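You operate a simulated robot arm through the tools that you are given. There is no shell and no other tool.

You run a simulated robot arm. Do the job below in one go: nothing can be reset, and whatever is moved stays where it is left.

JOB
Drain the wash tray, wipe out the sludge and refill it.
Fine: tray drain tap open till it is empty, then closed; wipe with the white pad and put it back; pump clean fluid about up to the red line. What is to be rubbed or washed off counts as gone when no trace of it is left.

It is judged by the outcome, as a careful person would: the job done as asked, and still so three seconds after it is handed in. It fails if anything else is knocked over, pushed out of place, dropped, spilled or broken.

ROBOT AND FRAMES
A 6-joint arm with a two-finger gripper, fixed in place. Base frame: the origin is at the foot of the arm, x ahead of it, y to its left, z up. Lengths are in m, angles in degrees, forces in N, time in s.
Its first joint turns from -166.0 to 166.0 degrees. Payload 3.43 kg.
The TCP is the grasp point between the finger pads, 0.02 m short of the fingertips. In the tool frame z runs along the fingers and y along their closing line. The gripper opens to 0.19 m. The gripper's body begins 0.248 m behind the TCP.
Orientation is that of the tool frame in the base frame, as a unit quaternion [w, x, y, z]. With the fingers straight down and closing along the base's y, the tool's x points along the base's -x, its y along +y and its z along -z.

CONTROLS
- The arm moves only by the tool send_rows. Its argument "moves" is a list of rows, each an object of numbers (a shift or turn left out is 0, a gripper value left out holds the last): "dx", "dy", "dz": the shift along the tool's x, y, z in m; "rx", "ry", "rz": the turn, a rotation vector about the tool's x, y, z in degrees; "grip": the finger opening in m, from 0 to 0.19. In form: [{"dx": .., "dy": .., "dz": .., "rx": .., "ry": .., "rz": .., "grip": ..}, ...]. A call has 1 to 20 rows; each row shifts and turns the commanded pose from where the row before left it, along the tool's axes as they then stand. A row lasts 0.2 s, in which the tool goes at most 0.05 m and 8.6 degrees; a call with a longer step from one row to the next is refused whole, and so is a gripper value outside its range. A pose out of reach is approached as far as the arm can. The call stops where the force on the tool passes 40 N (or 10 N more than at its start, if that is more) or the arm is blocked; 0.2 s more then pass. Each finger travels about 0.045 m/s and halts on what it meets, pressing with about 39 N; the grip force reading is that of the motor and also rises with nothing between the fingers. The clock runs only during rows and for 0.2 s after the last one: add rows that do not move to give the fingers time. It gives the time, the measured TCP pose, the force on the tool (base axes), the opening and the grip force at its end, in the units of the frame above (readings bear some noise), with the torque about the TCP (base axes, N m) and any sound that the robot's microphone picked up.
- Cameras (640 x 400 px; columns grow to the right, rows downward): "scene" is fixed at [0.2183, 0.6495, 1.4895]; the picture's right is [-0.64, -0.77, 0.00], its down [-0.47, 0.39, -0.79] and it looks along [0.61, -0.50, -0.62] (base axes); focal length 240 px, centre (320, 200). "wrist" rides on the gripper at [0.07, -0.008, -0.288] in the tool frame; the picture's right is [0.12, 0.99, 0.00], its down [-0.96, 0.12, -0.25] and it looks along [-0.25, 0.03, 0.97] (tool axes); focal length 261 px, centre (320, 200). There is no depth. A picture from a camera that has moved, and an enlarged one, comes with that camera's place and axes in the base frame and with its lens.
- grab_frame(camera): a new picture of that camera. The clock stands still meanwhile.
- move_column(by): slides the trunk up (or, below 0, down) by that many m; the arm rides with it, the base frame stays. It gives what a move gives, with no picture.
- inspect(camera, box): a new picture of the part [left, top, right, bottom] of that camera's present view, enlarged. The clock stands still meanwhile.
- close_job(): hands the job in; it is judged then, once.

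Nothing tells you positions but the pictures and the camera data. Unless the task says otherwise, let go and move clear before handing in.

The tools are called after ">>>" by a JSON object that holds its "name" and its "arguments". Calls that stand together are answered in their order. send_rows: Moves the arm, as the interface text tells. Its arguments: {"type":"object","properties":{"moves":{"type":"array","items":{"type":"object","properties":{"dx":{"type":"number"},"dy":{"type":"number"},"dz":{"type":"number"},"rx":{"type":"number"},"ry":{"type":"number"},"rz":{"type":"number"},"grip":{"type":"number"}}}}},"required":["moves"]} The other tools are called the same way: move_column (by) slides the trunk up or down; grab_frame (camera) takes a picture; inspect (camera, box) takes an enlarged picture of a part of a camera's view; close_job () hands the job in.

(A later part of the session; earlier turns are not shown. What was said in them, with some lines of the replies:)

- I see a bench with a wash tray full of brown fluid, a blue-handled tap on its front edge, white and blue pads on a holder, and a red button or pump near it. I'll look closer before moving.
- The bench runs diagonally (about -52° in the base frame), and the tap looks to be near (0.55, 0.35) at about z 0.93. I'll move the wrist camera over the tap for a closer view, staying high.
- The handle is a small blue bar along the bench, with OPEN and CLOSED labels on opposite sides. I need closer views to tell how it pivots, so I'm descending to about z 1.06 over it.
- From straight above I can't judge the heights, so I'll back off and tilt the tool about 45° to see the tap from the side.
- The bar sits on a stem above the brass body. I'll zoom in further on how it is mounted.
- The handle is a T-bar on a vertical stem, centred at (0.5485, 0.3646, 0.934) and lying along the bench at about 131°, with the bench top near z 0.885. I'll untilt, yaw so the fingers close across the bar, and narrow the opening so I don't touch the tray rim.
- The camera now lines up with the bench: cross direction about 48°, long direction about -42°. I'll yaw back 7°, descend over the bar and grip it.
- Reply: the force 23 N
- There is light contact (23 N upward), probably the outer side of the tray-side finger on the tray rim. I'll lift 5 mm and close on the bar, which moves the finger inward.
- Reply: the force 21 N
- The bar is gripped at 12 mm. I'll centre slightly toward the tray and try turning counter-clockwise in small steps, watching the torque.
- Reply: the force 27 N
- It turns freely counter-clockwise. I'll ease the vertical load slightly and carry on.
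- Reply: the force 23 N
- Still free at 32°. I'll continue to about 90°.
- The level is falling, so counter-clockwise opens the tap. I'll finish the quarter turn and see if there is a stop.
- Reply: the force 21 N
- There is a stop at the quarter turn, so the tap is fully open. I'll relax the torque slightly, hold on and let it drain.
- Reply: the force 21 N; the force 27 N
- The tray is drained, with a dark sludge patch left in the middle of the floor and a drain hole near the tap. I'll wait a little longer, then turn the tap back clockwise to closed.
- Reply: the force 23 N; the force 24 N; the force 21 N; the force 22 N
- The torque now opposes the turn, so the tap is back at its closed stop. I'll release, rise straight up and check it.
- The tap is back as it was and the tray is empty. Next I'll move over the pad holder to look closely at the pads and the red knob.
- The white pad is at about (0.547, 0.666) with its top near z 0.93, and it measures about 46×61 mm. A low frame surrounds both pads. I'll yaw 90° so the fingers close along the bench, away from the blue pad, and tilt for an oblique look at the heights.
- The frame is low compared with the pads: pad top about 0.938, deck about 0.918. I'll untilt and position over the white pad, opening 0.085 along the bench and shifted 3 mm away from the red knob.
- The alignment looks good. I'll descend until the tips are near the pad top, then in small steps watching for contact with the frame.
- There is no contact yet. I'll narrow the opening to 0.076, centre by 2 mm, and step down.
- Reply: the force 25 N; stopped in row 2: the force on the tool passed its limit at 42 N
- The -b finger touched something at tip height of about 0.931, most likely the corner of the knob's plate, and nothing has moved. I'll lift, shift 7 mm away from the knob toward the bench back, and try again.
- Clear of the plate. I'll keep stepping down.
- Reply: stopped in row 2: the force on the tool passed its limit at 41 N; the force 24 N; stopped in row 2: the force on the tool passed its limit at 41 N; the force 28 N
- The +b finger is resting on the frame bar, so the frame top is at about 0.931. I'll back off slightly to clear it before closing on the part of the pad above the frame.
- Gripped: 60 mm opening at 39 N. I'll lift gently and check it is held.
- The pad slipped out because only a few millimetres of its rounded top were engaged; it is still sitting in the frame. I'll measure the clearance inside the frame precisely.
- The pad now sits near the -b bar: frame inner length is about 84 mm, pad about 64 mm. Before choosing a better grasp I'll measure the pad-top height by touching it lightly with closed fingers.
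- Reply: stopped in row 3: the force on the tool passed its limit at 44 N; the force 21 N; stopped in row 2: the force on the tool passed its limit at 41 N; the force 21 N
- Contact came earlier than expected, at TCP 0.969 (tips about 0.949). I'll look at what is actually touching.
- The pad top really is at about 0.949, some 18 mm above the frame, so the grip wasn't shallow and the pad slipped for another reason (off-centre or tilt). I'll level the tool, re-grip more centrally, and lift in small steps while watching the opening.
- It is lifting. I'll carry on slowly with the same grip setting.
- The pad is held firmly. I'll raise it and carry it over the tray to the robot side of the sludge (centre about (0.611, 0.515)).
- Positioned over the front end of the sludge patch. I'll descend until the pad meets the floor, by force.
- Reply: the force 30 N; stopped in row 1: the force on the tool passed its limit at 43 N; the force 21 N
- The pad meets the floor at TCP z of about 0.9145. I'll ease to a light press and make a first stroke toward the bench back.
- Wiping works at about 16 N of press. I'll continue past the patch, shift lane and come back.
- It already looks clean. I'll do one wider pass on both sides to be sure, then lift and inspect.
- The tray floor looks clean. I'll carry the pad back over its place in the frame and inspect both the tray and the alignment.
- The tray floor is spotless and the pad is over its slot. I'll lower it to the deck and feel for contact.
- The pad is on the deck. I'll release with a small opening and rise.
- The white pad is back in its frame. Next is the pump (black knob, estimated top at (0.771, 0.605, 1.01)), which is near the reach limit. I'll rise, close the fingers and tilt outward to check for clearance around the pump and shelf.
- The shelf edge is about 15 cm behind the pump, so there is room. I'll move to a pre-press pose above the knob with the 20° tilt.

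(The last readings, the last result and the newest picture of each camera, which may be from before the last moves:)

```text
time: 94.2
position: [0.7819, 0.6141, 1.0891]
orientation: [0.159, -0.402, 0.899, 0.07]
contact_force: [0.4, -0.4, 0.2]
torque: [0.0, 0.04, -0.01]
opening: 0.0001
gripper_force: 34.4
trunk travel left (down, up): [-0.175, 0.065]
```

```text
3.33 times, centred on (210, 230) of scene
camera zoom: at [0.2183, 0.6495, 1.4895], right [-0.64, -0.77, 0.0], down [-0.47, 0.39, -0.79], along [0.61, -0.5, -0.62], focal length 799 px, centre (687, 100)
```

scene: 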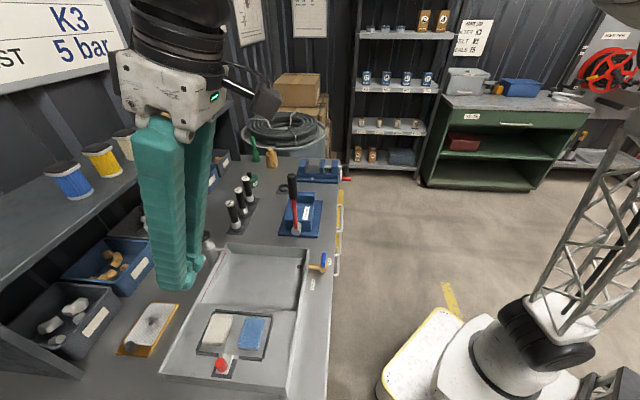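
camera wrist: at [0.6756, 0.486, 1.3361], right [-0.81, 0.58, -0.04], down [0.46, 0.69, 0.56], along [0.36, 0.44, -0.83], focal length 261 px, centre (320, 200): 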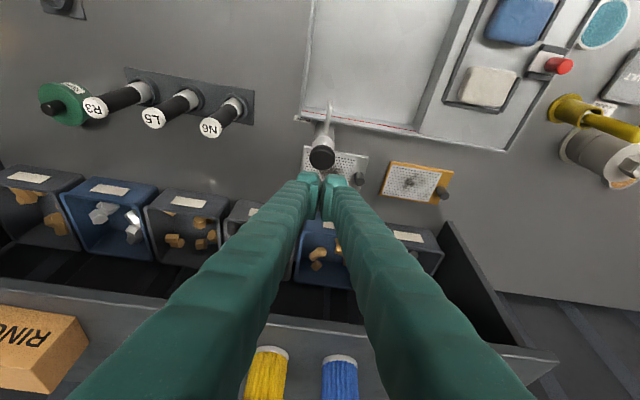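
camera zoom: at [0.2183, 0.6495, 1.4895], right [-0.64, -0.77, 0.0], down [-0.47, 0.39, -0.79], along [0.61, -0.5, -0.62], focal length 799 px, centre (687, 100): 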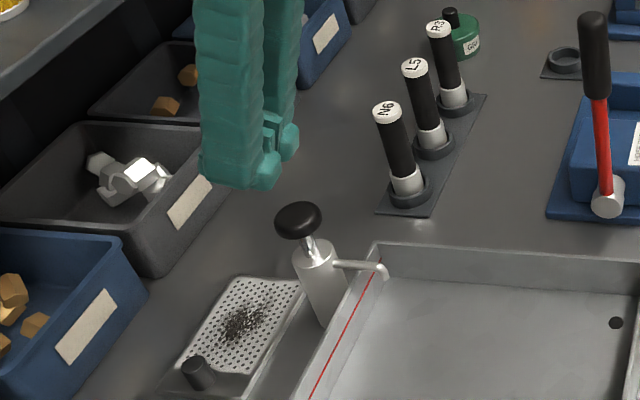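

The refined knob top is about (0.7745, 0.6035, 1.006), and I'm above it. I'll descend vertically until it touches, keeping the tilt.

>>> {"name": "send_rows", "arguments": {"moves": [{"dx": 0.0086, "dz": 0.0235}, {"dx": 0.0068, "dz": 0.0188}, {}]}}

>>> {"name": "inspect", "arguments": {"camera": "wrist", "box": [260, 90, 380, 210]}}

>>> {"name": "inspect", "arguments": {"camera": "scene", "box": [170, 200, 250, 280]}}

```text
time: 95.0
position: [0.7798, 0.6135, 1.0446]
orientation: [0.159, -0.4, 0.9, 0.071]
contact_force: [-0.3, 0.0, 0.4]
torque: [0.04, 0.02, 0.05]
opening: 0.0
gripper_force: 34.5
trunk travel left (down, up): [-0.175, 0.065]
```

```text
3.33 times, centred on (320, 150) of wrist
camera zoom: at [0.6753, 0.4851, 1.2916], right [-0.81, 0.58, -0.04], down [0.46, 0.69, 0.56], along [0.36, 0.44, -0.83], focal length 869 px, centre (320, 367)
```

zoom: 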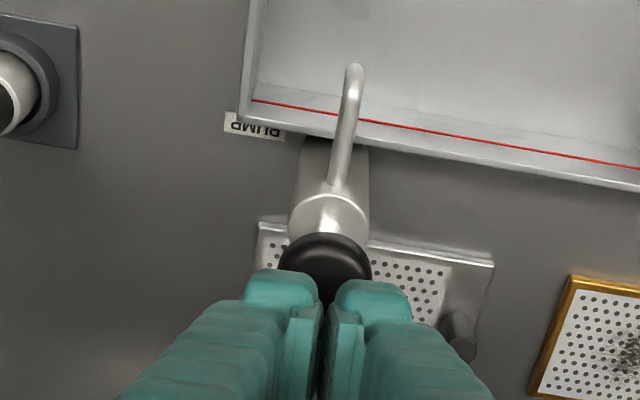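

```text
5.00 times, centred on (210, 240) of scene
camera zoom: at [0.2183, 0.6495, 1.4895], right [-0.64, -0.77, 0.0], down [-0.47, 0.39, -0.79], along [0.61, -0.5, -0.62], focal length 1199 px, centre (870, 0)
```

zoom: 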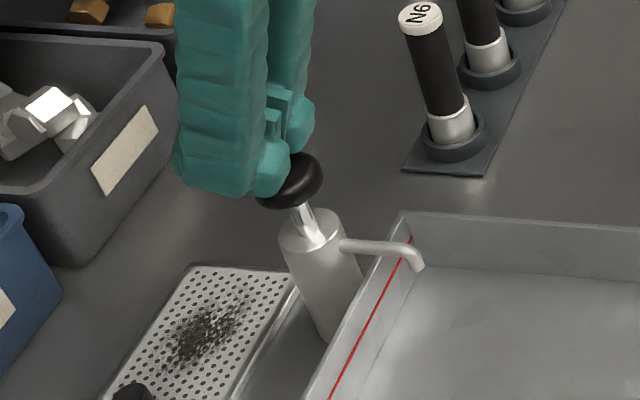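

It's labelled PUMP and its spout points into the tray. I'll shift 4 mm toward the robot to centre on the knob, then press down.

>>> {"name": "send_rows", "arguments": {"moves": [{"dx": 0.0038, "dz": -0.0014}, {"dx": 0.0017, "dz": 0.0047}, {"dx": 0.001, "dz": 0.0028}, {}]}}

>>> {"name": "send_rows", "arguments": {"moves": [{"dx": 0.001, "dz": 0.0028}, {"dx": 0.001, "dz": 0.0028}, {}]}}

```text
time: 96.0
position: [0.7776, 0.6101, 1.037]
orientation: [0.16, -0.4, 0.9, 0.07]
contact_force: [-0.2, 0.2, 0.7]
torque: [0.01, -0.03, 0.01]
opening: 0.0
gripper_force: 34.6
trunk travel left (down, up): [-0.175, 0.065]
```

```text
time: 96.8
position: [0.7765, 0.6106, 1.0304]
orientation: [0.159, -0.401, 0.9, 0.07]
contact_force: [1.4, -1.2, 3.6]
torque: [-0.01, 0.02, 0.0]
opening: 0.0059
gripper_force: 34.0
trunk travel left (down, up): [-0.175, 0.065]
```

Contact. I'll press down further in small steps.

>>> {"name": "send_rows", "arguments": {"moves": [{"dx": 0.001, "dz": 0.0028}, {"dx": 0.001, "dz": 0.0028}, {}]}}

>>> {"name": "send_rows", "arguments": {"moves": [{"dx": 0.001, "dz": 0.0028}, {"dx": 0.001, "dz": 0.0028}, {}]}}

>>> {"name": "inspect", "arguments": {"camera": "scene", "box": [170, 200, 290, 300]}}

```text
time: 97.6
position: [0.7784, 0.6106, 1.0258]
orientation: [0.16, -0.401, 0.899, 0.07]
contact_force: [-2.1, -1.2, 5.3]
torque: [-0.04, 0.1, -0.02]
opening: 0.006
gripper_force: 34.4
trunk travel left (down, up): [-0.175, 0.065]
```

```text
time: 98.4
position: [0.7793, 0.6109, 1.0196]
orientation: [0.159, -0.401, 0.899, 0.07]
contact_force: [-0.3, 1.8, 7.2]
torque: [0.01, 0.03, -0.01]
opening: 0.0061
gripper_force: 34.2
trunk travel left (down, up): [-0.175, 0.065]
```

```text
4.00 times, centred on (230, 250) of scene
camera zoom: at [0.2183, 0.6495, 1.4895], right [-0.64, -0.77, 0.0], down [-0.47, 0.39, -0.79], along [0.61, -0.5, -0.62], focal length 959 px, centre (680, 0)
```

zoom: 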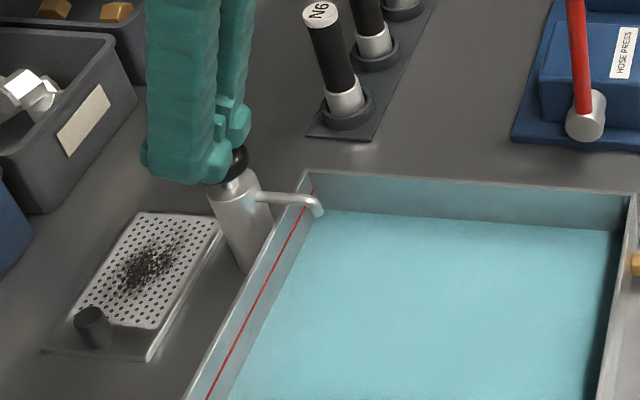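

Fluid is coming in. I need to know whether it rises with each stroke or as long as the knob is held, so I'll let a short moment pass and compare.

>>> {"name": "send_rows", "arguments": {"moves": [{}]}}

>>> {"name": "inspect", "arguments": {"camera": "scene", "box": [170, 200, 290, 300]}}

```text
time: 98.8
position: [0.7773, 0.6095, 1.0201]
orientation: [0.159, -0.4, 0.9, 0.07]
contact_force: [0.4, 2.0, 7.6]
torque: [-0.03, 0.06, -0.04]
opening: 0.0059
gripper_force: 34.3
trunk travel left (down, up): [-0.175, 0.065]
```

```text
4.00 times, centred on (230, 250) of scene
camera zoom: at [0.2183, 0.6495, 1.4895], right [-0.64, -0.77, 0.0], down [-0.47, 0.39, -0.79], along [0.61, -0.5, -0.62], focal length 959 px, centre (680, 0)
```

zoom: 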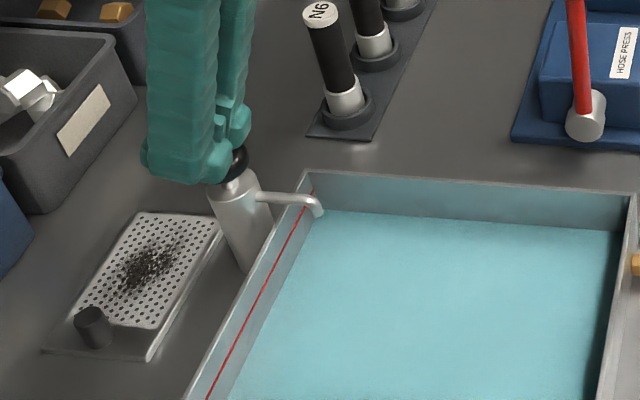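

The level holds while pressed, so it is a fixed amount per stroke. I'll release and press again, checking after each stroke.

>>> {"name": "send_rows", "arguments": {"moves": [{"dx": -0.0031, "dz": -0.0085}, {"dx": -0.0031, "dz": -0.0085}, {}, {}]}}

>>> {"name": "inspect", "arguments": {"camera": "scene", "box": [170, 200, 290, 300]}}

>>> {"name": "send_rows", "arguments": {"moves": [{"dx": 0.0021, "dz": 0.0056}, {"dx": 0.0021, "dz": 0.0056}, {"dx": 0.002, "dz": 0.0058}, {}]}}

>>> {"name": "inspect", "arguments": {"camera": "scene", "box": [170, 200, 290, 300]}}

```text
time: 99.8
position: [0.7782, 0.6094, 1.0372]
orientation: [0.159, -0.401, 0.9, 0.07]
contact_force: [-0.6, -0.2, -0.1]
torque: [-0.02, 0.0, 0.0]
opening: 0.0002
gripper_force: 33.9
trunk travel left (down, up): [-0.175, 0.065]
```

```text
4.00 times, centred on (230, 250) of scene
camera zoom: at [0.2183, 0.6495, 1.4895], right [-0.64, -0.77, 0.0], down [-0.47, 0.39, -0.79], along [0.61, -0.5, -0.62], focal length 959 px, centre (680, 0)
```

zoom: 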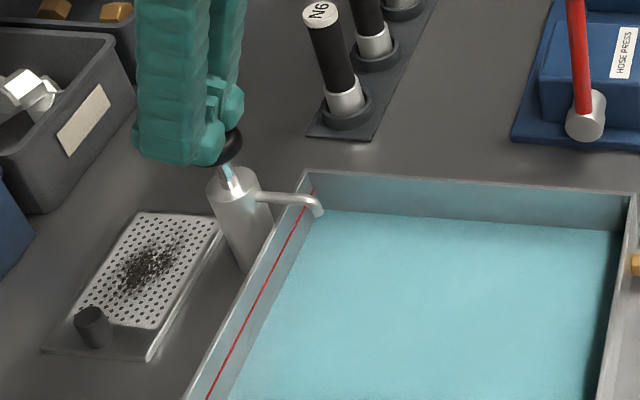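

```text
time: 100.8
position: [0.7788, 0.6114, 1.019]
orientation: [0.16, -0.4, 0.9, 0.071]
contact_force: [-2.8, -0.3, 8.4]
torque: [-0.05, 0.12, 0.02]
opening: 0.0062
gripper_force: 33.9
trunk travel left (down, up): [-0.175, 0.065]
```

```text
4.00 times, centred on (230, 250) of scene
camera zoom: at [0.2183, 0.6495, 1.4895], right [-0.64, -0.77, 0.0], down [-0.47, 0.39, -0.79], along [0.61, -0.5, -0.62], focal length 959 px, centre (680, 0)
```

zoom: 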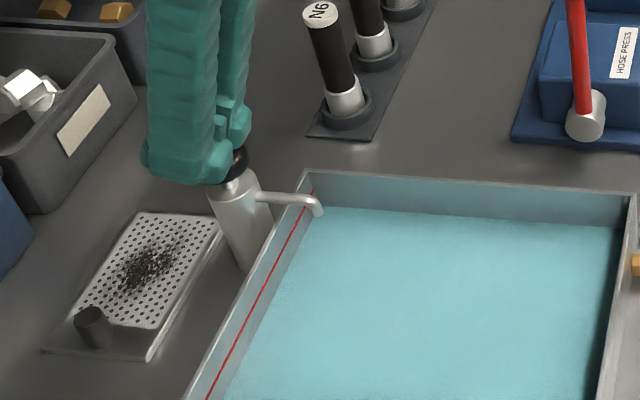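

Each stroke raises the level a few millimetres. I'll zoom in on the red line to measure it.

>>> {"name": "inspect", "arguments": {"camera": "scene", "box": [195, 260, 235, 310]}}

>>> {"name": "inspect", "arguments": {"camera": "scene", "box": [215, 240, 255, 280]}}

```text
8.00 times, centred on (215, 285) of scene
camera zoom: at [0.2183, 0.6495, 1.4895], right [-0.64, -0.77, 0.0], down [-0.47, 0.39, -0.79], along [0.61, -0.5, -0.62], focal length 1918 px, centre (1160, -480)
```

zoom: 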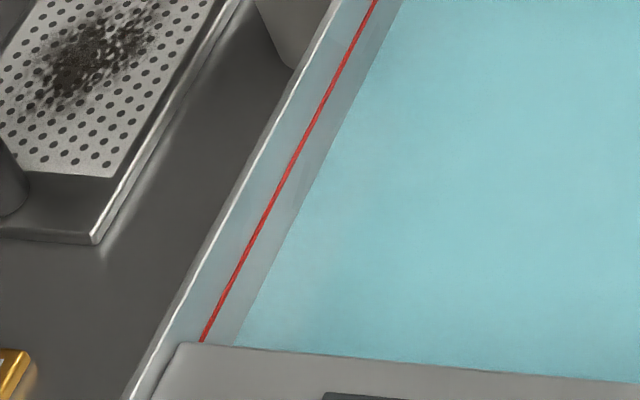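

```text
10.00 times, centred on (235, 260) of scene
camera zoom: at [0.2183, 0.6495, 1.4895], right [-0.64, -0.77, 0.0], down [-0.47, 0.39, -0.79], along [0.61, -0.5, -0.62], focal length 2397 px, centre (1170, -400)
```

zoom: 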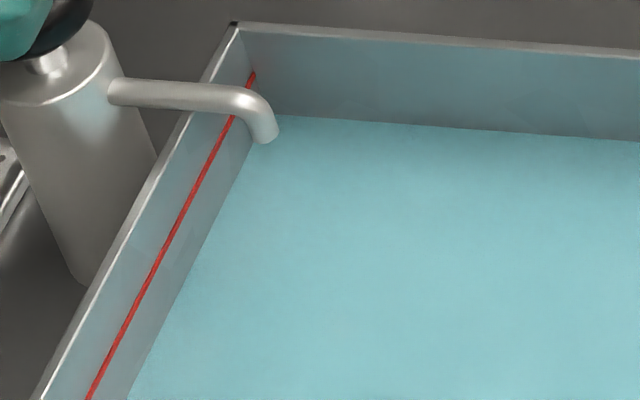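

>>> {"name": "send_rows", "arguments": {"moves": [{"dx": -0.0031, "dz": -0.0085}, {"dx": -0.0031, "dz": -0.0085}, {}, {"dx": 0.0021, "dz": 0.0056}, {"dx": 0.0021, "dz": 0.0056}, {"dx": 0.002, "dz": 0.0058}, {}]}}

>>> {"name": "inspect", "arguments": {"camera": "scene", "box": [195, 260, 235, 310]}}

>>> {"name": "inspect", "arguments": {"camera": "scene", "box": [215, 240, 255, 280]}}

```text
time: 102.4
position: [0.7789, 0.6104, 1.02]
orientation: [0.159, -0.402, 0.899, 0.07]
contact_force: [-0.6, -2.6, 7.4]
torque: [-0.07, 0.07, 0.02]
opening: 0.006
gripper_force: 33.6
trunk travel left (down, up): [-0.175, 0.065]
```

```text
8.00 times, centred on (215, 285) of scene
camera zoom: at [0.2183, 0.6495, 1.4895], right [-0.64, -0.77, 0.0], down [-0.47, 0.39, -0.79], along [0.61, -0.5, -0.62], focal length 1918 px, centre (1160, -480)
```

zoom: 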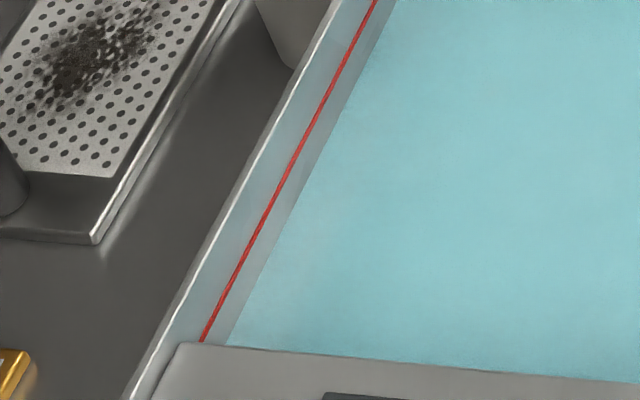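

```text
10.00 times, centred on (235, 260) of scene
camera zoom: at [0.2183, 0.6495, 1.4895], right [-0.64, -0.77, 0.0], down [-0.47, 0.39, -0.79], along [0.61, -0.5, -0.62], focal length 2397 px, centre (1170, -400)
```

zoom: 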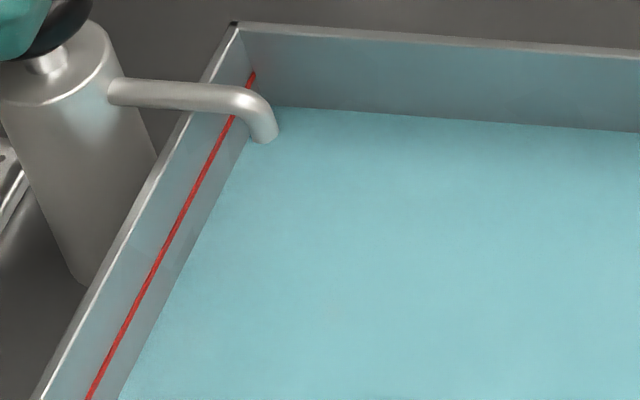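

Each stroke closes about a quarter of the gap, so about three more are needed. I'll do two, then check.

>>> {"name": "send_rows", "arguments": {"moves": [{"dx": -0.0031, "dz": -0.0085}, {"dx": -0.0031, "dz": -0.0085}, {}, {"dx": 0.0021, "dz": 0.0056}, {"dx": 0.0021, "dz": 0.0056}, {"dx": 0.002, "dz": 0.0058}, {}, {"dx": -0.0031, "dz": -0.0085}, {"dx": -0.0031, "dz": -0.0085}, {}, {"dx": 0.0021, "dz": 0.0056}, {"dx": 0.0021, "dz": 0.0056}, {"dx": 0.002, "dz": 0.0058}, {}]}}

>>> {"name": "inspect", "arguments": {"camera": "scene", "box": [195, 260, 235, 310]}}

>>> {"name": "inspect", "arguments": {"camera": "scene", "box": [215, 240, 255, 280]}}

```text
time: 105.4
position: [0.7785, 0.6111, 1.0201]
orientation: [0.16, -0.4, 0.9, 0.07]
contact_force: [-1.1, -2.8, 7.4]
torque: [-0.08, 0.07, -0.03]
opening: 0.0061
gripper_force: 34.6
trunk travel left (down, up): [-0.175, 0.065]
```

```text
8.00 times, centred on (215, 285) of scene
camera zoom: at [0.2183, 0.6495, 1.4895], right [-0.64, -0.77, 0.0], down [-0.47, 0.39, -0.79], along [0.61, -0.5, -0.62], focal length 1918 px, centre (1160, -480)
```

zoom: 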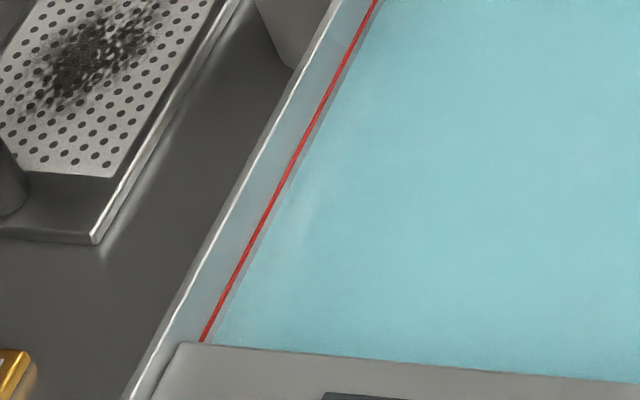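

```text
10.00 times, centred on (235, 260) of scene
camera zoom: at [0.2183, 0.6495, 1.4895], right [-0.64, -0.77, 0.0], down [-0.47, 0.39, -0.79], along [0.61, -0.5, -0.62], focal length 2397 px, centre (1170, -400)
```

zoom: 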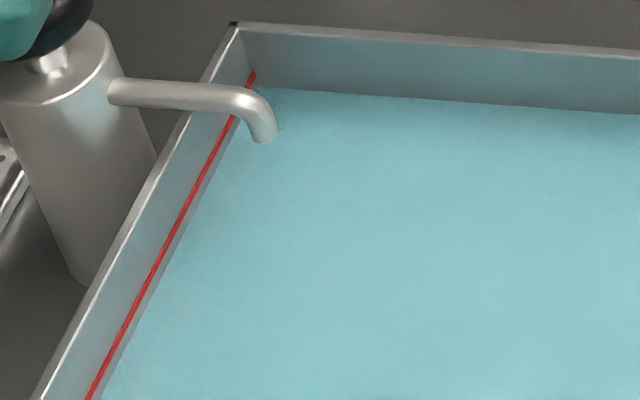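

The gap left is a little over one stroke. One more press.

>>> {"name": "send_rows", "arguments": {"moves": [{"dx": -0.0031, "dz": -0.0085}, {"dx": -0.0031, "dz": -0.0085}, {}, {"dx": 0.0021, "dz": 0.0056}, {"dx": 0.0021, "dz": 0.0056}, {"dx": 0.002, "dz": 0.0058}, {}]}}

>>> {"name": "inspect", "arguments": {"camera": "scene", "box": [195, 260, 235, 310]}}

>>> {"name": "inspect", "arguments": {"camera": "scene", "box": [215, 240, 255, 280]}}

```text
time: 107.0
position: [0.7785, 0.61, 1.0194]
orientation: [0.159, -0.401, 0.9, 0.071]
contact_force: [0.6, 1.0, 7.4]
torque: [-0.04, 0.01, 0.0]
opening: 0.006
gripper_force: 34.2
trunk travel left (down, up): [-0.175, 0.065]
```

```text
8.00 times, centred on (215, 285) of scene
camera zoom: at [0.2183, 0.6495, 1.4895], right [-0.64, -0.77, 0.0], down [-0.47, 0.39, -0.79], along [0.61, -0.5, -0.62], focal length 1918 px, centre (1160, -480)
```

zoom: 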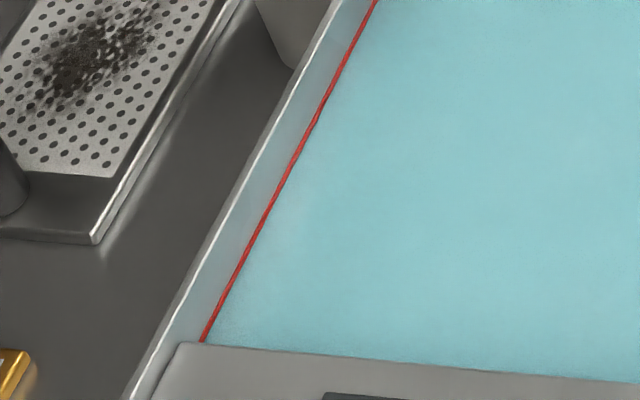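

```text
10.00 times, centred on (235, 260) of scene
camera zoom: at [0.2183, 0.6495, 1.4895], right [-0.64, -0.77, 0.0], down [-0.47, 0.39, -0.79], along [0.61, -0.5, -0.62], focal length 2397 px, centre (1170, -400)
```

zoom: 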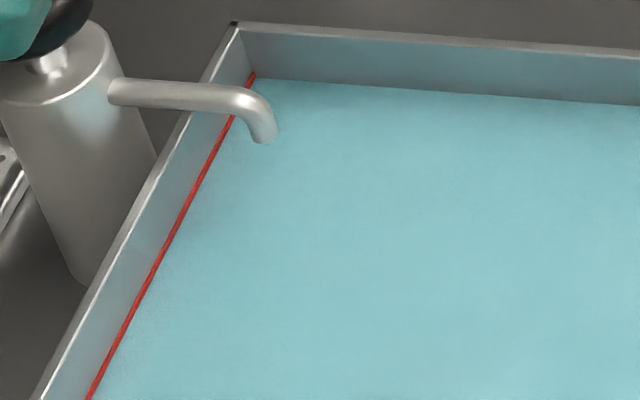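

The fluid meets the red line. I'll lift off the knob, retreat up and clear of the bench, then verify everything.

>>> {"name": "send_rows", "arguments": {"moves": [{"dx": -0.0062, "dz": -0.017}, {"dx": -0.0137, "dz": -0.0376}, {"dx": -0.0137, "dz": -0.0376}, {"dx": -0.0137, "dz": -0.0376}, {"ry": 7}, {"ry": 7}, {"ry": 6}, {"dx": 0.045}, {"dx": 0.045}, {"dx": 0.045}, {"dx": 0.045}, {"dx": 0.045}, {}]}}

>>> {"name": "grab_frame", "arguments": {"camera": "scene"}}

>>> {"name": "grab_frame", "arguments": {"camera": "wrist"}}

```text
time: 109.8
position: [0.6263, 0.4417, 1.1576]
orientation: [0.001, -0.407, 0.913, 0.0]
contact_force: [0.3, -0.3, 0.4]
torque: [0.04, -0.08, 0.02]
opening: 0.0
gripper_force: 34.1
trunk travel left (down, up): [-0.175, 0.065]
```

```text
taken
```

scene: 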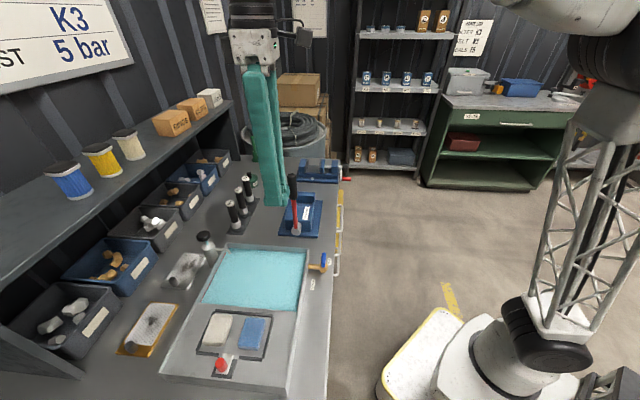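

```text
taken
camera wrist: at [0.5846, 0.3842, 1.446], right [-0.82, 0.58, 0.0], down [0.56, 0.79, 0.25], along [0.14, 0.2, -0.97], focal length 261 px, centre (320, 200)
```

wrist: 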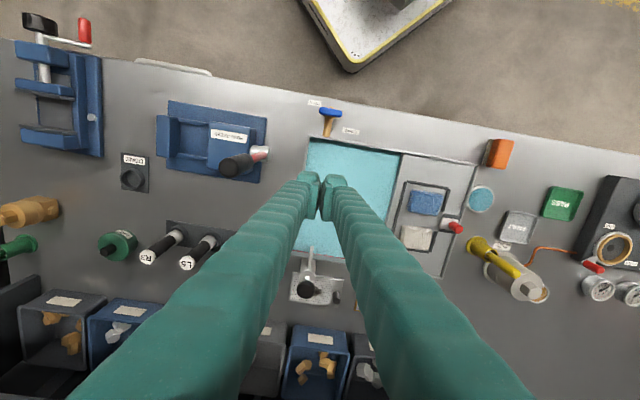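

Everything looks in place. I'll wait a few seconds to confirm the level holds and the tap isn't leaking.

>>> {"name": "send_rows", "arguments": {"moves": [{"dz": -0.04}, {"dz": -0.04}, {}, {}, {}, {}, {}, {}, {}, {}, {}, {}, {}, {}, {}, {}, {}, {}, {}, {}]}}

>>> {"name": "inspect", "arguments": {"camera": "scene", "box": [215, 240, 255, 280]}}

>>> {"name": "inspect", "arguments": {"camera": "scene", "box": [150, 220, 350, 400]}}

```text
time: 114.0
position: [0.628, 0.4436, 1.2375]
orientation: [0.0, -0.407, 0.914, -0.001]
contact_force: [0.4, 1.1, -0.9]
torque: [0.0, -0.02, 0.0]
opening: 0.0001
gripper_force: 34.8
trunk travel left (down, up): [-0.175, 0.065]
```

```text
10.00 times, centred on (235, 260) of scene
camera zoom: at [0.2183, 0.6495, 1.4895], right [-0.64, -0.77, 0.0], down [-0.47, 0.39, -0.79], along [0.61, -0.5, -0.62], focal length 2397 px, centre (1170, -400)
```

zoom: 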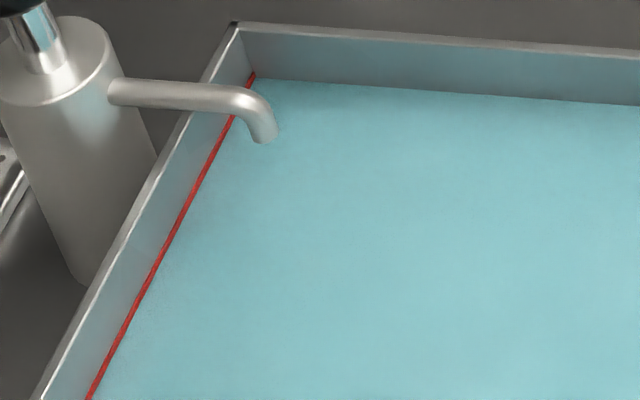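

```text
2.22 times, centred on (250, 310) of scene
camera zoom: at [0.2183, 0.6495, 1.4895], right [-0.64, -0.77, 0.0], down [-0.47, 0.39, -0.79], along [0.61, -0.5, -0.62], focal length 533 px, centre (476, -44)
```

zoom: 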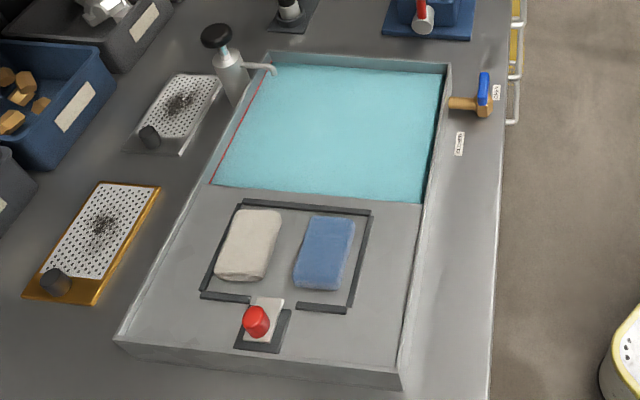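

The level is holding at the red line and the tap is closed. The white pad is back in its frame, nothing else has moved, and the arm is clear, so I'm handing the job in.

>>> {"name": "close_job", "arguments": {}}

```text
The job is handed in.
```

The wash tray is drained, wiped clean and refilled with clean fluid to the red line. I've handed the job in, but no verdict came back.

- **Drain:** I opened the tap fully until the tray was empty, then turned it back to its closed stop. The refilled level held steady for several seconds afterwards.
- **Wipe:** I wiped the sludge off with the white pad, and no trace showed on the tray floor before refilling. The pad is back in its frame next to the blue one, within a few millimetres of where it started. It slipped out of the fingers on the first lift but stayed inside its frame.
- **Refill:** Six presses of the pump brought the fluid up to the line.

While finding my grip, the fingers pressed on the tray rim, the pad frame and what was probably the red knob's plate, with up to about 40 N. Nothing shifted, and the rest of the bench looks as it did at the start. The arm is clear of the bench.
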